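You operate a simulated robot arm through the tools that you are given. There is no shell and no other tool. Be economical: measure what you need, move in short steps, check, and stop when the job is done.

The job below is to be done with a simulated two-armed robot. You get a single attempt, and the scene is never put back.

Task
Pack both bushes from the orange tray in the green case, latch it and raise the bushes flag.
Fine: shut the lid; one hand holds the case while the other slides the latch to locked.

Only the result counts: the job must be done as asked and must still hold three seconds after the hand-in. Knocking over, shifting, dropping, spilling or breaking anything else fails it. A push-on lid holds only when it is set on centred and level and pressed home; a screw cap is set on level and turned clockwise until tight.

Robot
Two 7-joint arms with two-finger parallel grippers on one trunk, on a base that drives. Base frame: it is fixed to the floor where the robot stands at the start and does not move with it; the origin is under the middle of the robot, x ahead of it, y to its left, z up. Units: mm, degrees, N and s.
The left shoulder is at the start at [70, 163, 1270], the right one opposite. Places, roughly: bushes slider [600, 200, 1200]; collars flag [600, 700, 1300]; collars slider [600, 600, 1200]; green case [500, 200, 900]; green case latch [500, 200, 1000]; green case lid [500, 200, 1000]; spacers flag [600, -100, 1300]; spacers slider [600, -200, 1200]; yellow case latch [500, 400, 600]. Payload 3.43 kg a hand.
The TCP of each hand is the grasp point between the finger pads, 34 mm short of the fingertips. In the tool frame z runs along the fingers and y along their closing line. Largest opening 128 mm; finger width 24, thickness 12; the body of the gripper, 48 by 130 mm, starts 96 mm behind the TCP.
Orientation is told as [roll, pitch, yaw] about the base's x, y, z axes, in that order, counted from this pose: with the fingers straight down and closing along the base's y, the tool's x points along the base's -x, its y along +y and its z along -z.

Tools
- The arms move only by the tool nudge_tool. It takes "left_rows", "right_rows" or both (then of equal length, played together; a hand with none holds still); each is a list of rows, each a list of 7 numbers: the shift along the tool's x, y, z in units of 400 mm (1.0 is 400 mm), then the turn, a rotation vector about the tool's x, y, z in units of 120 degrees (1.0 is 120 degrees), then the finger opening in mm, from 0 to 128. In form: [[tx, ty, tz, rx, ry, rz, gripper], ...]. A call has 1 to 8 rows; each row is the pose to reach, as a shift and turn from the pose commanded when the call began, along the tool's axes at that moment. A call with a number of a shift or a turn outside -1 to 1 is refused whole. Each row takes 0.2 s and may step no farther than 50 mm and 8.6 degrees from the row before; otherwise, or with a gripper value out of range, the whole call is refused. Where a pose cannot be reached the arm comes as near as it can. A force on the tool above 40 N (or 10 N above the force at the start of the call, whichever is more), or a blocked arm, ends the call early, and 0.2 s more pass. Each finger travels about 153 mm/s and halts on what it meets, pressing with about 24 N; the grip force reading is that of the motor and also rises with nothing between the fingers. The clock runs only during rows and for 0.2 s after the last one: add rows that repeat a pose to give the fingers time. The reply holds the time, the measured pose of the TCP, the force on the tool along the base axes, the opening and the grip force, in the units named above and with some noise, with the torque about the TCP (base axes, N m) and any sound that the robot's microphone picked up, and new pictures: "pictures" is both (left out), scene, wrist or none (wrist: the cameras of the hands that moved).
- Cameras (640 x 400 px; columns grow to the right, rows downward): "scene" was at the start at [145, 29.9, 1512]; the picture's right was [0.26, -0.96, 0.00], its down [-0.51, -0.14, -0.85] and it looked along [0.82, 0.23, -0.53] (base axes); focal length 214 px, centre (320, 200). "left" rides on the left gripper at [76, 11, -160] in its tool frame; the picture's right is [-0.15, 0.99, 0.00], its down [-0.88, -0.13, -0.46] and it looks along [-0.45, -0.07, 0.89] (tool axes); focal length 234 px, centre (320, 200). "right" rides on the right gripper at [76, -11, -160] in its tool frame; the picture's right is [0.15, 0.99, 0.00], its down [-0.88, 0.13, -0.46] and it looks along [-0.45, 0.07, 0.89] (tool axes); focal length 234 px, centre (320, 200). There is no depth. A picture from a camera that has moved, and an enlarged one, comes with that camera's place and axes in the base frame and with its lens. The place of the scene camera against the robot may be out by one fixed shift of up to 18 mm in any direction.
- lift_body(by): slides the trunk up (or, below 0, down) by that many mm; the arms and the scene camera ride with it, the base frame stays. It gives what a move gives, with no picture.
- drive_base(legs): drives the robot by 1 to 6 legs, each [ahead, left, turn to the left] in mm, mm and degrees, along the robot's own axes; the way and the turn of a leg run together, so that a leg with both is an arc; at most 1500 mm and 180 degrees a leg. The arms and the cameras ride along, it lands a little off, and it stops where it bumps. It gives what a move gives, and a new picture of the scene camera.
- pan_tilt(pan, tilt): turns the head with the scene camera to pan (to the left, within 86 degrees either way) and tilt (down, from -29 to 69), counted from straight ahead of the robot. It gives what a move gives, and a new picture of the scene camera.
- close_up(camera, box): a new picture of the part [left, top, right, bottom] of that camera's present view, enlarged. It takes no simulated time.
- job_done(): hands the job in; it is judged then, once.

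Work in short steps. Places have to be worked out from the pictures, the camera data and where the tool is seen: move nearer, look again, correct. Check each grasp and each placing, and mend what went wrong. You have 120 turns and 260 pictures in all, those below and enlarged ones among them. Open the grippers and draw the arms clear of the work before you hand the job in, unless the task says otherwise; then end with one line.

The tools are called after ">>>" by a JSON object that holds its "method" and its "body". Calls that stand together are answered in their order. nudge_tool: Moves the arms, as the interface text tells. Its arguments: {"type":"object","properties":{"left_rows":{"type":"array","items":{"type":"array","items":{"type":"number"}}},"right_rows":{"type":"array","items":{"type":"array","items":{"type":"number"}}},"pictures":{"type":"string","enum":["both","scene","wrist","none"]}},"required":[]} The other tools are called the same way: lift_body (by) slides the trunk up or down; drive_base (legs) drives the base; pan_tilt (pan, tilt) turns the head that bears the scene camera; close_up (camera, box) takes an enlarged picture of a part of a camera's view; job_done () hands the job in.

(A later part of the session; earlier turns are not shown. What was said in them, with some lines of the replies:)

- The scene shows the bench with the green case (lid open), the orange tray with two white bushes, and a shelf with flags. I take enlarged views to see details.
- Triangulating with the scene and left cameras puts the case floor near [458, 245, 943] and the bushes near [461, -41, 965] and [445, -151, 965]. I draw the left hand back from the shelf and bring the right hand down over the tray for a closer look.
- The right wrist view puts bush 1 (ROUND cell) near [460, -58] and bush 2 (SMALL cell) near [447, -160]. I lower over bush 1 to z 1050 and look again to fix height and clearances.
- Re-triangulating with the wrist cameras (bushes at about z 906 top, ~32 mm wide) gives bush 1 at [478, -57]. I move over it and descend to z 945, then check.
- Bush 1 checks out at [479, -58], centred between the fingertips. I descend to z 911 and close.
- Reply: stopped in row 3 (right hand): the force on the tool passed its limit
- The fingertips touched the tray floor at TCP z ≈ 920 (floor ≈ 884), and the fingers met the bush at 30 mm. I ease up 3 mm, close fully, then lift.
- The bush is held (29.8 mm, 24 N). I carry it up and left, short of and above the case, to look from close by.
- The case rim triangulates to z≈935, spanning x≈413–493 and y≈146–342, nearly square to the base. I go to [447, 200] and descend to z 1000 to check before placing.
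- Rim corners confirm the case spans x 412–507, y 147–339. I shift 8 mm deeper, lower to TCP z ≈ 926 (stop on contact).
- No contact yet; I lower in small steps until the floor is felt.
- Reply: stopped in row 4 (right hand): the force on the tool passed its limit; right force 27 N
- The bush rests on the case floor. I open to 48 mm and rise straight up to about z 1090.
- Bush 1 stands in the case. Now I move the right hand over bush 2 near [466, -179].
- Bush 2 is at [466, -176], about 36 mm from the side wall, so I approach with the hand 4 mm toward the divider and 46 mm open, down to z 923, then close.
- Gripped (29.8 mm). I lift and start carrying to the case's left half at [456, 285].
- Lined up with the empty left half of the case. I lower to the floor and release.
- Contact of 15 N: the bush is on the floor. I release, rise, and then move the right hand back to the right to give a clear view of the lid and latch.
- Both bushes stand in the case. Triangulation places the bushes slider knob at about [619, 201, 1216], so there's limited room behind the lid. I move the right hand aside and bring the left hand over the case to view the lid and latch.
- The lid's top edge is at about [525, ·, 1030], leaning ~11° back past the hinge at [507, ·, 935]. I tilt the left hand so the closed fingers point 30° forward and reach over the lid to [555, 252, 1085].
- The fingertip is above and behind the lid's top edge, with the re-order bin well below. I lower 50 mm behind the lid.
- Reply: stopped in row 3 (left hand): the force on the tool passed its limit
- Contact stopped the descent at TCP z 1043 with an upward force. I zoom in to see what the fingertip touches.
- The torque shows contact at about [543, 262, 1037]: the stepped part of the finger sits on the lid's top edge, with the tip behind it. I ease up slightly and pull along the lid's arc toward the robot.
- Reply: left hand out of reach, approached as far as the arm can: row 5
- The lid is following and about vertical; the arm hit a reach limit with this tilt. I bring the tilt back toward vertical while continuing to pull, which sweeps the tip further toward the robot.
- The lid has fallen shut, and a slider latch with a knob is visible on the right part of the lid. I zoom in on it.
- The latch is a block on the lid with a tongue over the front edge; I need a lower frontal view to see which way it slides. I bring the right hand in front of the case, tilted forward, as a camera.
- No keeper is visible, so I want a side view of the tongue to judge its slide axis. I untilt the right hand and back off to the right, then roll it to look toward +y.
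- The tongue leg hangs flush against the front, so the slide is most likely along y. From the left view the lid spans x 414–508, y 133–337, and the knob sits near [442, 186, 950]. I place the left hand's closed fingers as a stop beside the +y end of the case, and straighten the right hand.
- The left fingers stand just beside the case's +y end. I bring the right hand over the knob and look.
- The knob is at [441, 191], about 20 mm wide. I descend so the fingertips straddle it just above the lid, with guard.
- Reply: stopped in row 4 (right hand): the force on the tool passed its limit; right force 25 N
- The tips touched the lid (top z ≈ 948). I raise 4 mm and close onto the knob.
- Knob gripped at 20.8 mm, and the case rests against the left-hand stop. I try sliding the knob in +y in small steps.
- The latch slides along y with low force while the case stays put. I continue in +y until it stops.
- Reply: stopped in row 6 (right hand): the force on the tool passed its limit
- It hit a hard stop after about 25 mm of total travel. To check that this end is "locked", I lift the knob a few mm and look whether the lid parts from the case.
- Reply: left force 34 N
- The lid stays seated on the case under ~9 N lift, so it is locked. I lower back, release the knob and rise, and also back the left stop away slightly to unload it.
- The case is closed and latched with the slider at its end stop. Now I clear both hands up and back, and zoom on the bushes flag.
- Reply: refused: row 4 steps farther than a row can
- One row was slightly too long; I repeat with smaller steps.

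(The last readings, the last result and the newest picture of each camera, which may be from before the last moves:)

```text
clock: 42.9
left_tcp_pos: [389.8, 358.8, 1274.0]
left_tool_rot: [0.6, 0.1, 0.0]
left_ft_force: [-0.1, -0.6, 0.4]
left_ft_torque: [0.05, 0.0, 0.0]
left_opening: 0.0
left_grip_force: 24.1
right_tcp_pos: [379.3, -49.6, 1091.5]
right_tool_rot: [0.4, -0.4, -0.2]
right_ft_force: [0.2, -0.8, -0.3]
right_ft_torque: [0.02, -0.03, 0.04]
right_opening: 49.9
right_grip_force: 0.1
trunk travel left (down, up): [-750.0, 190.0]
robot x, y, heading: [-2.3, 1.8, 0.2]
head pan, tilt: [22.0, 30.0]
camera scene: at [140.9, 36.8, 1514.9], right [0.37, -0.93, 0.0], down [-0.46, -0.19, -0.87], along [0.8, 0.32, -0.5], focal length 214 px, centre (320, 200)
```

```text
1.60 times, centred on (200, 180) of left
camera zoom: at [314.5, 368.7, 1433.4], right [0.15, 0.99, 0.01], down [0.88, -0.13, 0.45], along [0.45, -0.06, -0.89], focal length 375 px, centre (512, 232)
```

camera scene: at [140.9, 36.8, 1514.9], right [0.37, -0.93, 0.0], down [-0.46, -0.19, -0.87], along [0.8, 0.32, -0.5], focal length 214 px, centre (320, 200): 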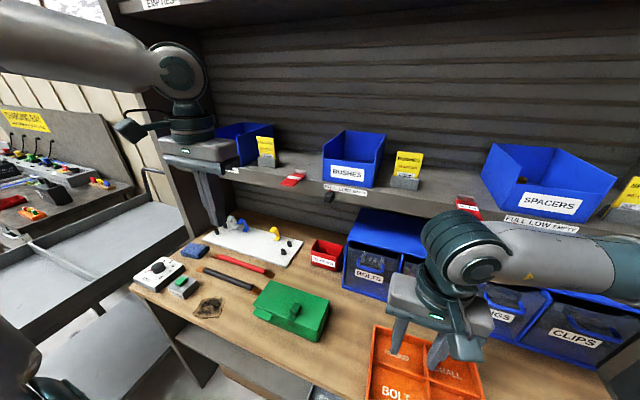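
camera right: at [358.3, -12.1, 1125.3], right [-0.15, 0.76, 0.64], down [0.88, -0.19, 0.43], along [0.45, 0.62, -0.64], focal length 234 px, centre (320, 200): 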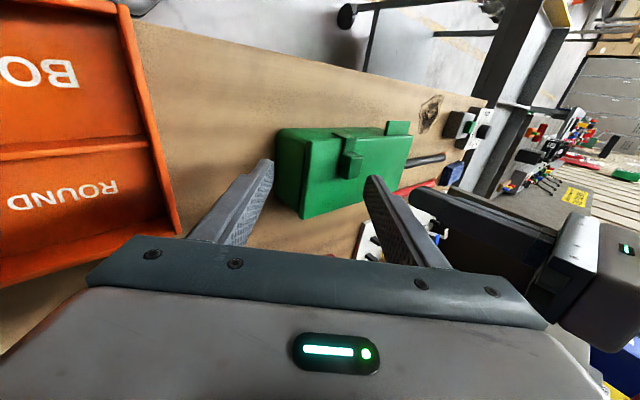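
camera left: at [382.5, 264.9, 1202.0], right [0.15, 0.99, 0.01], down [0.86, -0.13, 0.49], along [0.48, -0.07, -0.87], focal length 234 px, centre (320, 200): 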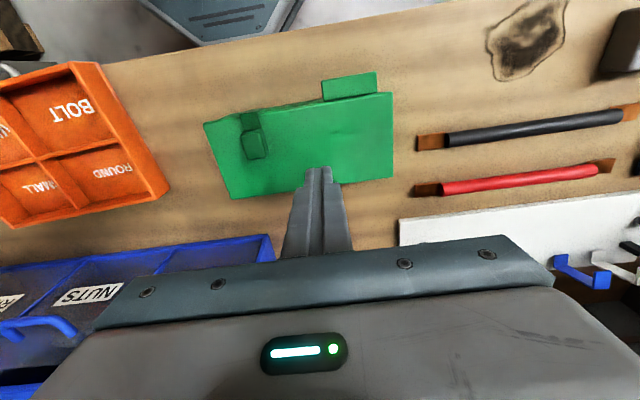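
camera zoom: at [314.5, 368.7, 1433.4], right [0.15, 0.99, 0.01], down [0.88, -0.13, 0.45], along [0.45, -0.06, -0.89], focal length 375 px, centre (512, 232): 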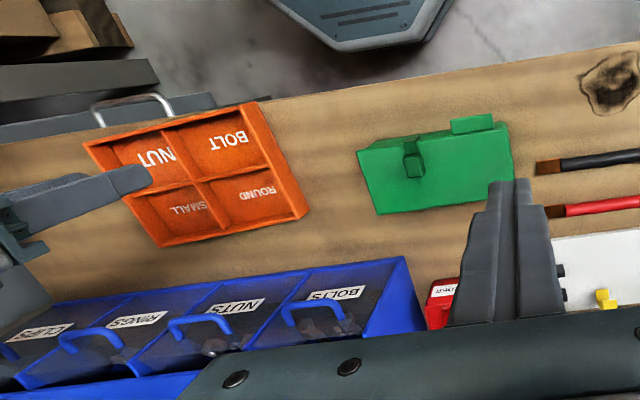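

The red flag left of the BUSHES bin lies flat, overhanging the shelf front, hinged at a metal bracket behind; I place it at about [595, 294, 1253]. To reach under it with near-horizontal fingers I need more arm room, so I back the base 150 mm.

>>> {"method": "drive_base", "body": {"legs": [[-150, 0, 0]]}}

```text
clock: 44.2
left_tcp_pos: [246.7, 362.4, 1270.2]
left_tool_rot: [0.4, 0.2, 0.2]
left_ft_force: [-0.2, -0.7, 0.5]
left_ft_torque: [-0.01, 0.02, 0.01]
left_opening: 0.2
left_grip_force: 24.0
right_tcp_pos: [234.7, -47.4, 1091.0]
right_tool_rot: [0.3, -0.2, 0.0]
right_ft_force: [-0.5, -0.2, -1.4]
right_ft_torque: [-0.03, 0.03, 0.0]
right_opening: 50.3
right_grip_force: 0.1
trunk travel left (down, up): [-750.0, 190.0]
robot x, y, heading: [-144.7, 0.8, 0.1]
head pan, tilt: [22.0, 30.0]
camera scene: at [-2.5, 40.1, 1514.4], right [0.38, -0.93, 0.0], down [-0.47, -0.19, -0.86], along [0.8, 0.33, -0.5], focal length 214 px, centre (320, 200)
```

scene: 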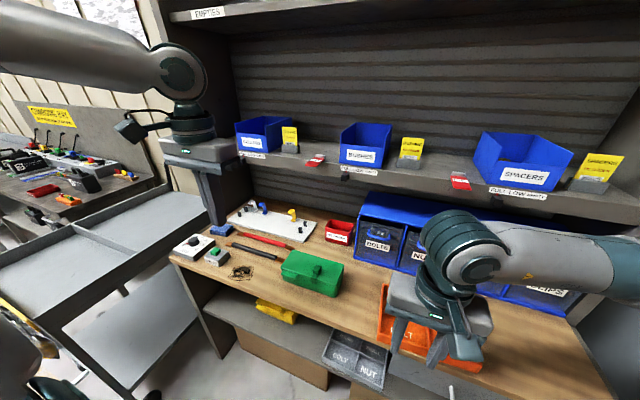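

Now I tilt the left hand 48° forward and move it toward the flag for a close view.

>>> {"method": "nudge_tool", "body": {"left_rows": [[-0.076, -0.028, -0.01, 0, -0.067, 0, 0], [-0.152, -0.056, -0.02, 0, -0.133, 0, 0], [-0.228, -0.085, -0.03, 0, -0.2, 0, 0], [-0.305, -0.113, -0.04, 0, -0.267, 0, 0], [-0.38, -0.142, -0.045, 0, -0.333, 0, 0], [-0.43, -0.17, -0.05, 0, -0.4, 0, 0]], "pictures": "wrist"}}

>>> {"method": "close_up", "body": {"camera": "left", "box": [180, 80, 460, 240]}}

```text
clock: 45.6
left_tcp_pos: [416.3, 294.2, 1290.5]
left_tool_rot: [0.6, -47.9, -0.4]
left_ft_force: [-0.1, 0.4, -1.0]
left_ft_torque: [0.0, 0.01, -0.02]
left_opening: 0.0
left_grip_force: 24.0
right_tcp_pos: [233.0, -47.2, 1091.8]
right_tool_rot: [0.3, -0.3, 0.0]
right_ft_force: [0.4, 0.6, 0.6]
right_ft_torque: [-0.01, 0.03, -0.01]
right_opening: 50.2
right_grip_force: 0.0
trunk travel left (down, up): [-750.0, 190.0]
robot x, y, heading: [-147.6, 1.0, 0.1]
head pan, tilt: [22.0, 30.0]
camera left: at [248.0, 304.6, 1341.0], right [0.1, 0.99, 0.11], down [0.25, -0.14, 0.96], along [0.96, -0.06, -0.26], focal length 234 px, centre (320, 200)
```

left: 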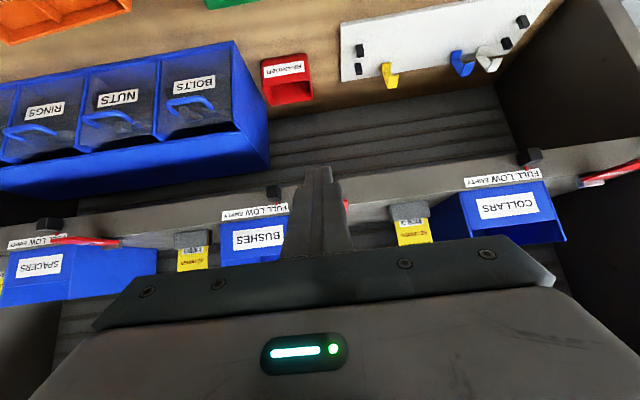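

```text
2.29 times, centred on (320, 160) of left
camera zoom: at [248.0, 304.6, 1341.0], right [0.1, 0.99, 0.11], down [0.25, -0.14, 0.96], along [0.96, -0.06, -0.26], focal length 535 px, centre (320, 291)
```

zoom: 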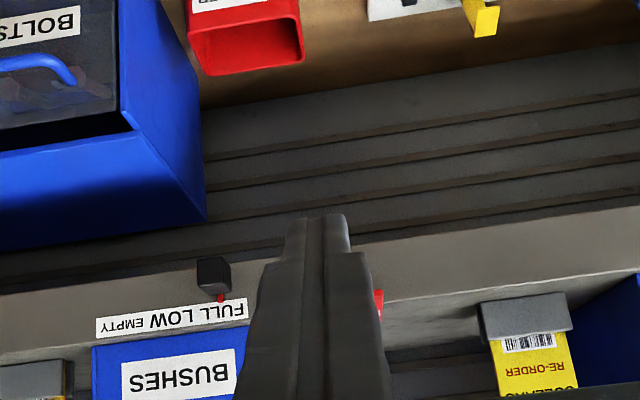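

The picture is world-upside-down here and the flag hides behind the closed fingers. I open them to look between.

>>> {"method": "nudge_tool", "body": {"left_rows": [[0, 0, 0, 0, 0, 0, 128], [0, 0, 0, 0, 0, 0, 128]], "pictures": "none"}}

>>> {"method": "close_up", "body": {"camera": "left", "box": [220, 130, 420, 260]}}

>>> {"method": "close_up", "body": {"camera": "scene", "box": [270, 110, 400, 200]}}

```text
clock: 46.2
left_tcp_pos: [417.0, 293.8, 1290.9]
left_tool_rot: [0.6, -47.9, -0.3]
left_ft_force: [0.3, 0.0, -0.2]
left_ft_torque: [-0.03, -0.01, 0.02]
left_opening: 128.1
left_grip_force: 0.1
right_tcp_pos: [234.9, -47.8, 1090.3]
right_tool_rot: [0.3, -0.2, 0.0]
right_ft_force: [-0.2, 0.9, 0.6]
right_ft_torque: [0.02, -0.03, 0.01]
right_opening: 49.9
right_grip_force: 0.1
trunk travel left (down, up): [-750.0, 190.0]
robot x, y, heading: [-148.0, 2.9, 0.3]
head pan, tilt: [22.0, 30.0]
```

```text
3.08 times, centred on (320, 195) of left
camera zoom: at [247.7, 304.8, 1341.2], right [0.1, 0.99, 0.12], down [0.25, -0.14, 0.96], along [0.96, -0.06, -0.26], focal length 720 px, centre (320, 215)
```

zoom: 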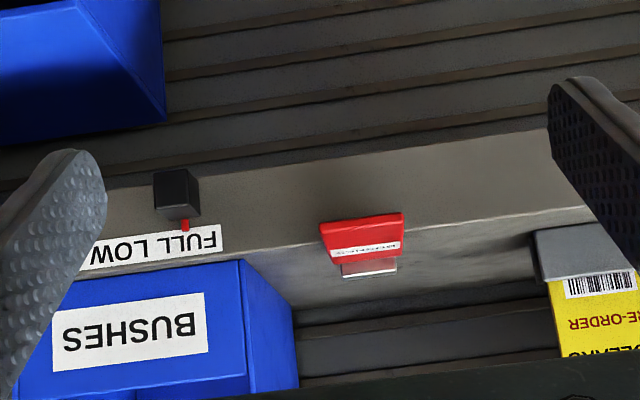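

```text
4.44 times, centred on (335, 155) of scene
camera zoom: at [-4.8, 40.2, 1514.7], right [0.38, -0.93, 0.0], down [-0.46, -0.19, -0.87], along [0.8, 0.33, -0.5], focal length 953 px, centre (253, 400)
```

zoom: 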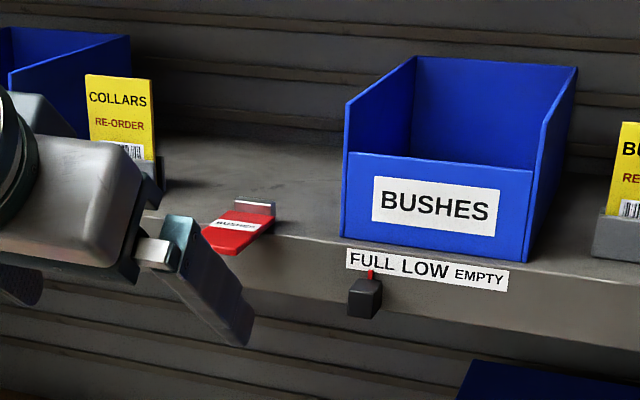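

Label reads BUSHES; the flag's front edge is at about [578, 304, 1257] and hinges near x 640. I close the fingers, drop below it and slide forward under the overhanging flag.

>>> {"method": "nudge_tool", "body": {"left_rows": [[0.06, 0.012, 0.055, 0, 0, 0, 40], [0.121, 0.025, 0.109, 0, 0, 0, 0], [0.121, 0.025, 0.109, 0, 0, 0, 0], [0.056, 0.025, 0.181, 0, 0, 0, 0], [-0.009, 0.025, 0.253, 0, 0, 0, 0], [-0.074, 0.025, 0.325, 0, 0, 0, 0], [-0.139, 0.025, 0.397, 0, 0, 0, 0]], "pictures": "wrist"}}

>>> {"method": "close_up", "body": {"camera": "scene", "box": [270, 110, 400, 200]}}

```text
clock: 47.8
left_tcp_pos: [572.5, 304.5, 1221.5]
left_tool_rot: [0.6, -47.7, -0.4]
left_ft_force: [0.5, -0.6, -0.6]
left_ft_torque: [0.02, 0.03, 0.0]
left_opening: 0.1
left_grip_force: 24.0
right_tcp_pos: [235.2, -47.1, 1091.0]
right_tool_rot: [0.4, -0.1, 0.1]
right_ft_force: [0.8, 1.5, 0.8]
right_ft_torque: [-0.02, 0.06, 0.0]
right_opening: 50.1
right_grip_force: 0.0
trunk travel left (down, up): [-750.0, 190.0]
robot x, y, heading: [-146.7, 3.0, 0.1]
head pan, tilt: [22.0, 30.0]
camera left: at [403.7, 314.9, 1273.6], right [0.1, 0.99, 0.12], down [0.26, -0.14, 0.96], along [0.96, -0.06, -0.27], focal length 234 px, centre (320, 200)
```

left: 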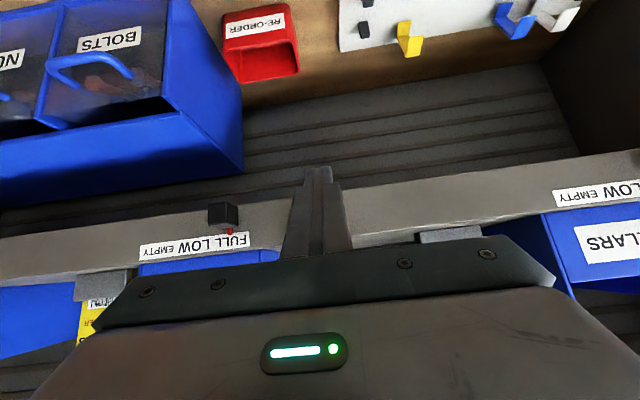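

```text
4.44 times, centred on (335, 155) of scene
camera zoom: at [-2.1, 39.5, 1514.4], right [0.38, -0.93, 0.0], down [-0.47, -0.19, -0.86], along [0.8, 0.33, -0.5], focal length 953 px, centre (253, 400)
```

zoom: 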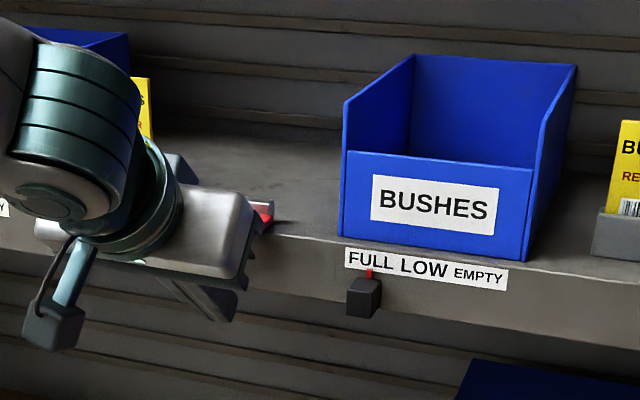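

The finger is under the flag, clear of the shelf. I lift in steps.

>>> {"method": "nudge_tool", "body": {"left_rows": [[-0.028, 0, -0.025, 0, 0, 0, 0], [-0.056, 0, -0.05, 0, 0, 0, 0], [-0.084, 0, -0.075, 0, 0, 0, 0], [-0.112, 0, -0.1, 0, 0, 0, 0]], "pictures": "wrist"}}

>>> {"method": "close_up", "body": {"camera": "scene", "box": [270, 110, 400, 200]}}

```text
clock: 48.8
left_tcp_pos: [570.7, 304.6, 1285.5]
left_tool_rot: [0.6, -48.0, -0.3]
left_ft_force: [-0.3, -0.3, -0.6]
left_ft_torque: [-0.02, -0.01, 0.05]
left_opening: 0.0
left_grip_force: 24.1
right_tcp_pos: [234.2, -48.2, 1092.5]
right_tool_rot: [0.4, -0.3, 0.0]
right_ft_force: [-0.6, 1.1, 0.3]
right_ft_torque: [0.01, -0.01, 0.02]
right_opening: 49.8
right_grip_force: 0.0
trunk travel left (down, up): [-750.0, 190.0]
robot x, y, heading: [-143.6, 1.2, 0.0]
head pan, tilt: [22.0, 30.0]
camera left: at [401.8, 315.3, 1337.1], right [0.1, 0.99, 0.12], down [0.25, -0.14, 0.96], along [0.96, -0.06, -0.26], focal length 234 px, centre (320, 200)
```

left: 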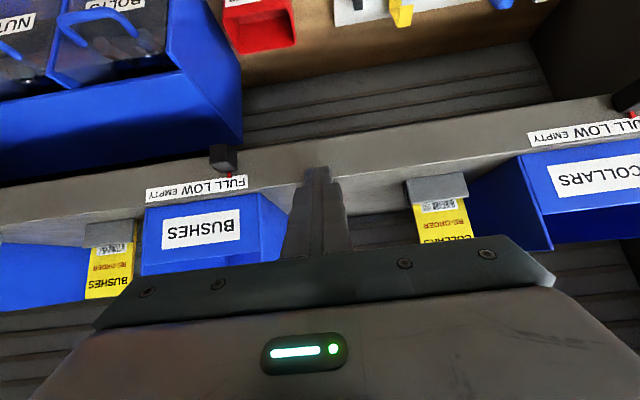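

```text
4.44 times, centred on (335, 155) of scene
camera zoom: at [-5.6, 39.6, 1514.7], right [0.38, -0.93, 0.0], down [-0.46, -0.19, -0.87], along [0.8, 0.33, -0.5], focal length 953 px, centre (253, 400)
```

zoom: 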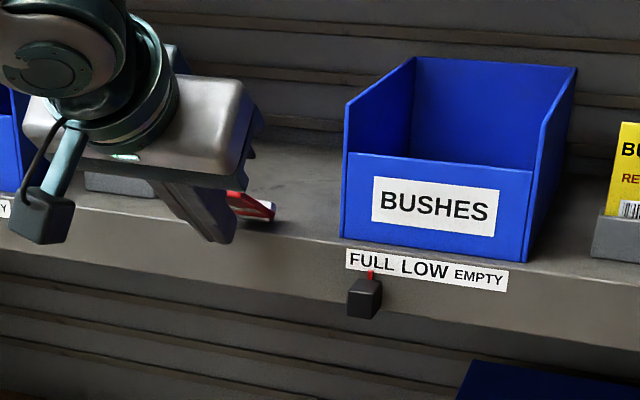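

The flag is rising on the finger. I continue up and forward to swing it toward vertical.

>>> {"method": "nudge_tool", "body": {"left_rows": [[-0.036, 0, -0.016, 0, 0, 0, 0], [-0.068, 0, -0.021, 0, 0, 0, 0], [-0.093, 0, -0.016, 0, 0, 0, 0], [-0.11, 0, -0.005, 0, 0, 0, 0]], "pictures": "none"}}

>>> {"method": "close_up", "body": {"camera": "scene", "box": [270, 110, 400, 200]}}

>>> {"method": "close_up", "body": {"camera": "left", "box": [220, 130, 420, 260]}}

```text
clock: 49.8
left_tcp_pos: [600.5, 304.4, 1320.5]
left_tool_rot: [0.5, -47.9, -0.3]
left_ft_force: [0.4, -0.5, -0.7]
left_ft_torque: [0.0, 0.01, 0.03]
left_opening: 0.2
left_grip_force: 23.3
right_tcp_pos: [233.5, -47.6, 1090.9]
right_tool_rot: [0.3, -0.2, 0.0]
right_ft_force: [-0.2, 0.2, -0.1]
right_ft_torque: [0.0, -0.05, -0.03]
right_opening: 50.0
right_grip_force: 0.0
trunk travel left (down, up): [-750.0, 190.0]
robot x, y, heading: [-147.8, -0.8, 0.1]
head pan, tilt: [22.0, 30.0]
```

```text
4.44 times, centred on (335, 155) of scene
camera zoom: at [-4.6, 39.8, 1514.6], right [0.38, -0.93, 0.0], down [-0.46, -0.19, -0.87], along [0.8, 0.33, -0.5], focal length 953 px, centre (253, 400)
```

zoom: 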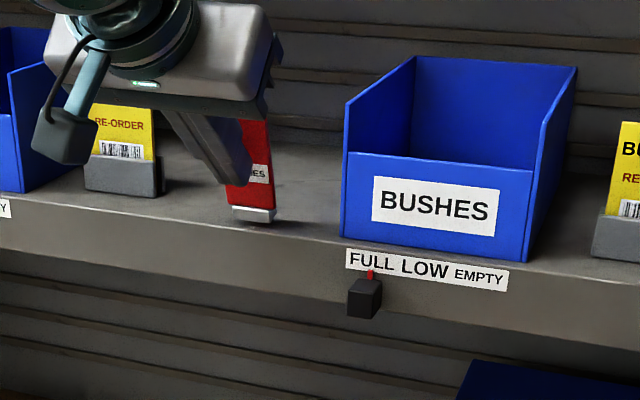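

```text
3.08 times, centred on (320, 195) of left
camera zoom: at [430.8, 314.8, 1371.3], right [0.09, 0.99, 0.12], down [0.25, -0.14, 0.96], along [0.96, -0.06, -0.26], focal length 720 px, centre (320, 215)
```

zoom: 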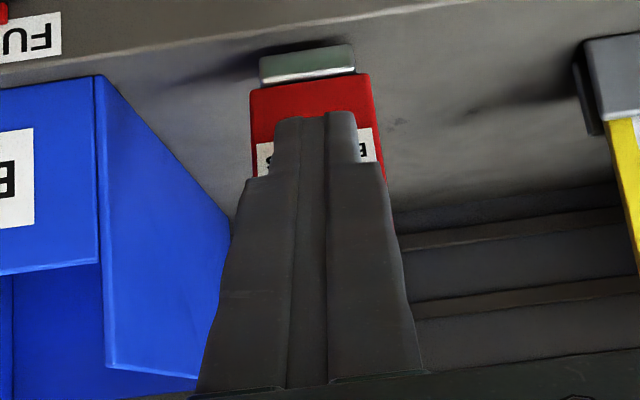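

The flag is almost upright. I push gently forward up to 12 mm to bring it fully up to its stop.

>>> {"method": "nudge_tool", "body": {"left_rows": [[-0.0067, 0, 0.0074, 0, 0, 0, 0], [-0.0134, 0, 0.0148, 0, 0, 0, 0], [-0.02, 0, 0.0222, 0, 0, 0, 0]], "pictures": "none"}}

>>> {"method": "close_up", "body": {"camera": "scene", "box": [270, 110, 400, 200]}}

```text
clock: 50.6
left_tcp_pos: [606.5, 304.8, 1319.3]
left_tool_rot: [0.7, -47.7, -0.4]
left_ft_force: [-25.2, -4.1, -8.2]
left_ft_torque: [-0.34, 0.65, -0.22]
left_opening: 0.2
left_grip_force: 23.6
right_tcp_pos: [229.6, -47.8, 1092.3]
right_tool_rot: [0.4, -0.4, 0.0]
right_ft_force: [0.2, 0.6, 0.0]
right_ft_torque: [-0.02, -0.02, 0.01]
right_opening: 50.0
right_grip_force: 0.1
trunk travel left (down, up): [-750.0, 190.0]
robot x, y, heading: [-143.7, -0.0, 0.1]
head pan, tilt: [22.0, 30.0]
```

```text
4.44 times, centred on (335, 155) of scene
camera zoom: at [-10.0, 39.3, 1515.0], right [0.38, -0.93, 0.0], down [-0.46, -0.19, -0.87], along [0.8, 0.33, -0.5], focal length 953 px, centre (253, 400)
```

zoom: 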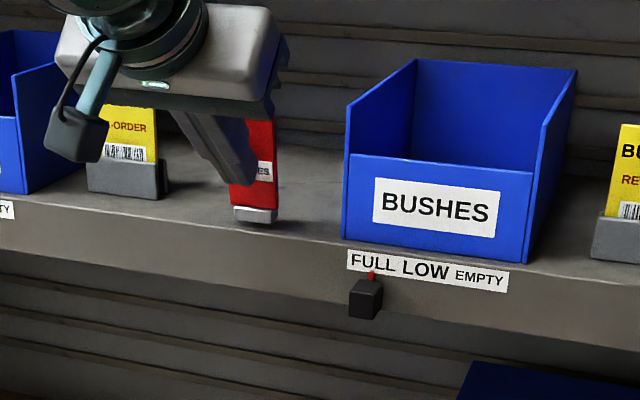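

The flag is against its stop (25 N). I back the hand straight off toward the robot and check that it stays up.

>>> {"method": "nudge_tool", "body": {"left_rows": [[0.03, 0, -0.034, 0, 0, 0, 0], [0.09, 0, -0.1, 0, 0, 0, 0], [0.17, 0, -0.185, 0, 0, 0, 0], [0.25, 0, -0.275, 0, 0, 0, 0], [0.33, 0, -0.36, 0, 0, 0, 0]], "pictures": "none"}}

>>> {"method": "close_up", "body": {"camera": "scene", "box": [240, 110, 420, 220]}}

>>> {"method": "close_up", "body": {"camera": "scene", "box": [220, 210, 400, 320]}}

```text
clock: 51.8
left_tcp_pos: [413.7, 305.0, 1318.6]
left_tool_rot: [0.6, -48.0, -0.2]
left_ft_force: [-0.5, -0.1, 0.3]
left_ft_torque: [0.06, -0.03, 0.0]
left_opening: 0.0
left_grip_force: 24.2
right_tcp_pos: [230.5, -47.2, 1092.8]
right_tool_rot: [0.3, -0.3, 0.0]
right_ft_force: [-0.1, -0.4, 0.0]
right_ft_torque: [0.0, -0.02, -0.02]
right_opening: 49.9
right_grip_force: 0.0
trunk travel left (down, up): [-750.0, 190.0]
robot x, y, heading: [-144.1, -1.0, 0.0]
head pan, tilt: [22.0, 30.0]
```

```text
3.56 times, centred on (330, 165) of scene
camera zoom: at [-8.3, 40.3, 1515.0], right [0.38, -0.93, 0.0], down [-0.46, -0.19, -0.87], along [0.8, 0.32, -0.5], focal length 763 px, centre (284, 324)
```

zoom: 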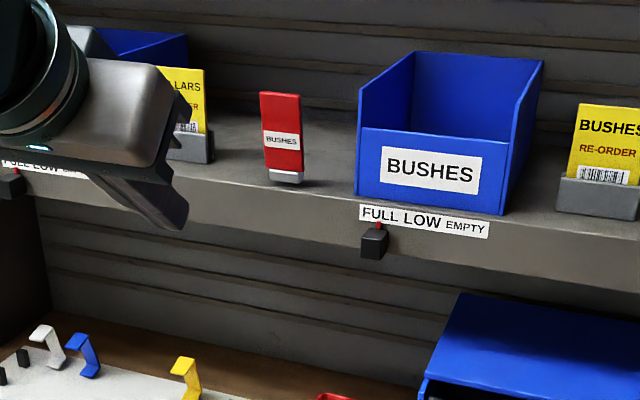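

```text
3.56 times, centred on (310, 265) of scene
camera zoom: at [-8.3, 40.3, 1515.0], right [0.38, -0.93, 0.0], down [-0.46, -0.19, -0.87], along [0.8, 0.32, -0.5], focal length 763 px, centre (356, -31)
```

zoom: 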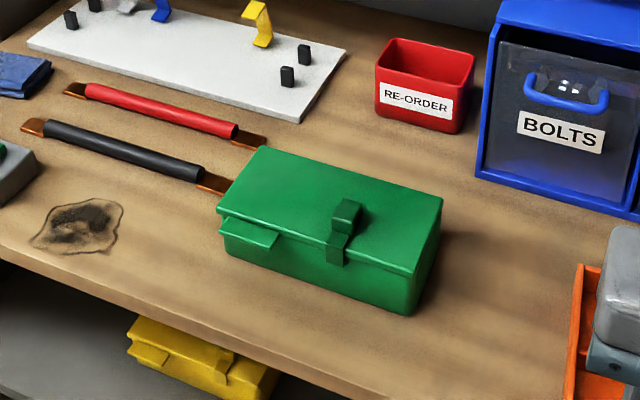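

The bushes flag stands upright, and the case is shut with the latch at its stop (lifting the knob earlier loaded the whole case, not the lid alone). I open the left gripper and draw it further back.

>>> {"method": "nudge_tool", "body": {"left_rows": [[0.06, 0, -0.07, 0, 0, 0, 40], [0.12, 0, -0.14, 0, 0, 0, 80], [0.16, 0, -0.18, 0, 0, 0, 100], [0.16, 0, -0.18, 0, 0, 0, 100], [0.16, 0, -0.18, 0, 0, 0, 100]], "pictures": "scene"}}

```text
clock: 53.0
left_tcp_pos: [321.0, 304.3, 1318.1]
left_tool_rot: [0.6, -47.7, -0.3]
left_ft_force: [-0.7, -0.1, 0.1]
left_ft_torque: [0.03, 0.0, -0.01]
left_opening: 100.2
left_grip_force: 0.1
right_tcp_pos: [234.1, -46.4, 1091.5]
right_tool_rot: [0.2, -0.2, 0.0]
right_ft_force: [-0.8, -0.7, 0.1]
right_ft_torque: [-0.01, -0.01, 0.02]
right_opening: 49.9
right_grip_force: 0.1
trunk travel left (down, up): [-750.0, 190.0]
robot x, y, heading: [-147.8, -2.6, -0.1]
head pan, tilt: [22.0, 30.0]
camera scene: at [-5.6, 40.0, 1514.8], right [0.38, -0.93, 0.0], down [-0.46, -0.19, -0.87], along [0.8, 0.33, -0.5], focal length 214 px, centre (320, 200)
```

scene: 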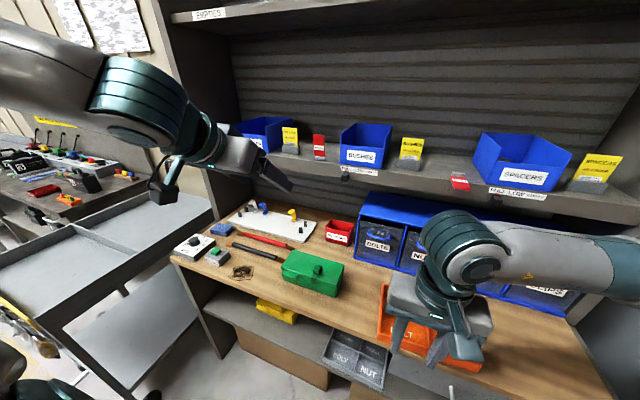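

Everything holds: flag up, case closed and latched, both hands clear and open. I hand in the job.

>>> {"method": "job_done", "body": {}}

```text
The job is handed in.
```

Both bushes are packed in the green case, the lid is shut with the latch slid to its end stop, the bushes flag is up, and I handed the job in. The result has not come back. A light lift on the latch did not part the lid from the case, and while sliding the latch the case itself shifted a few mm along the bench.
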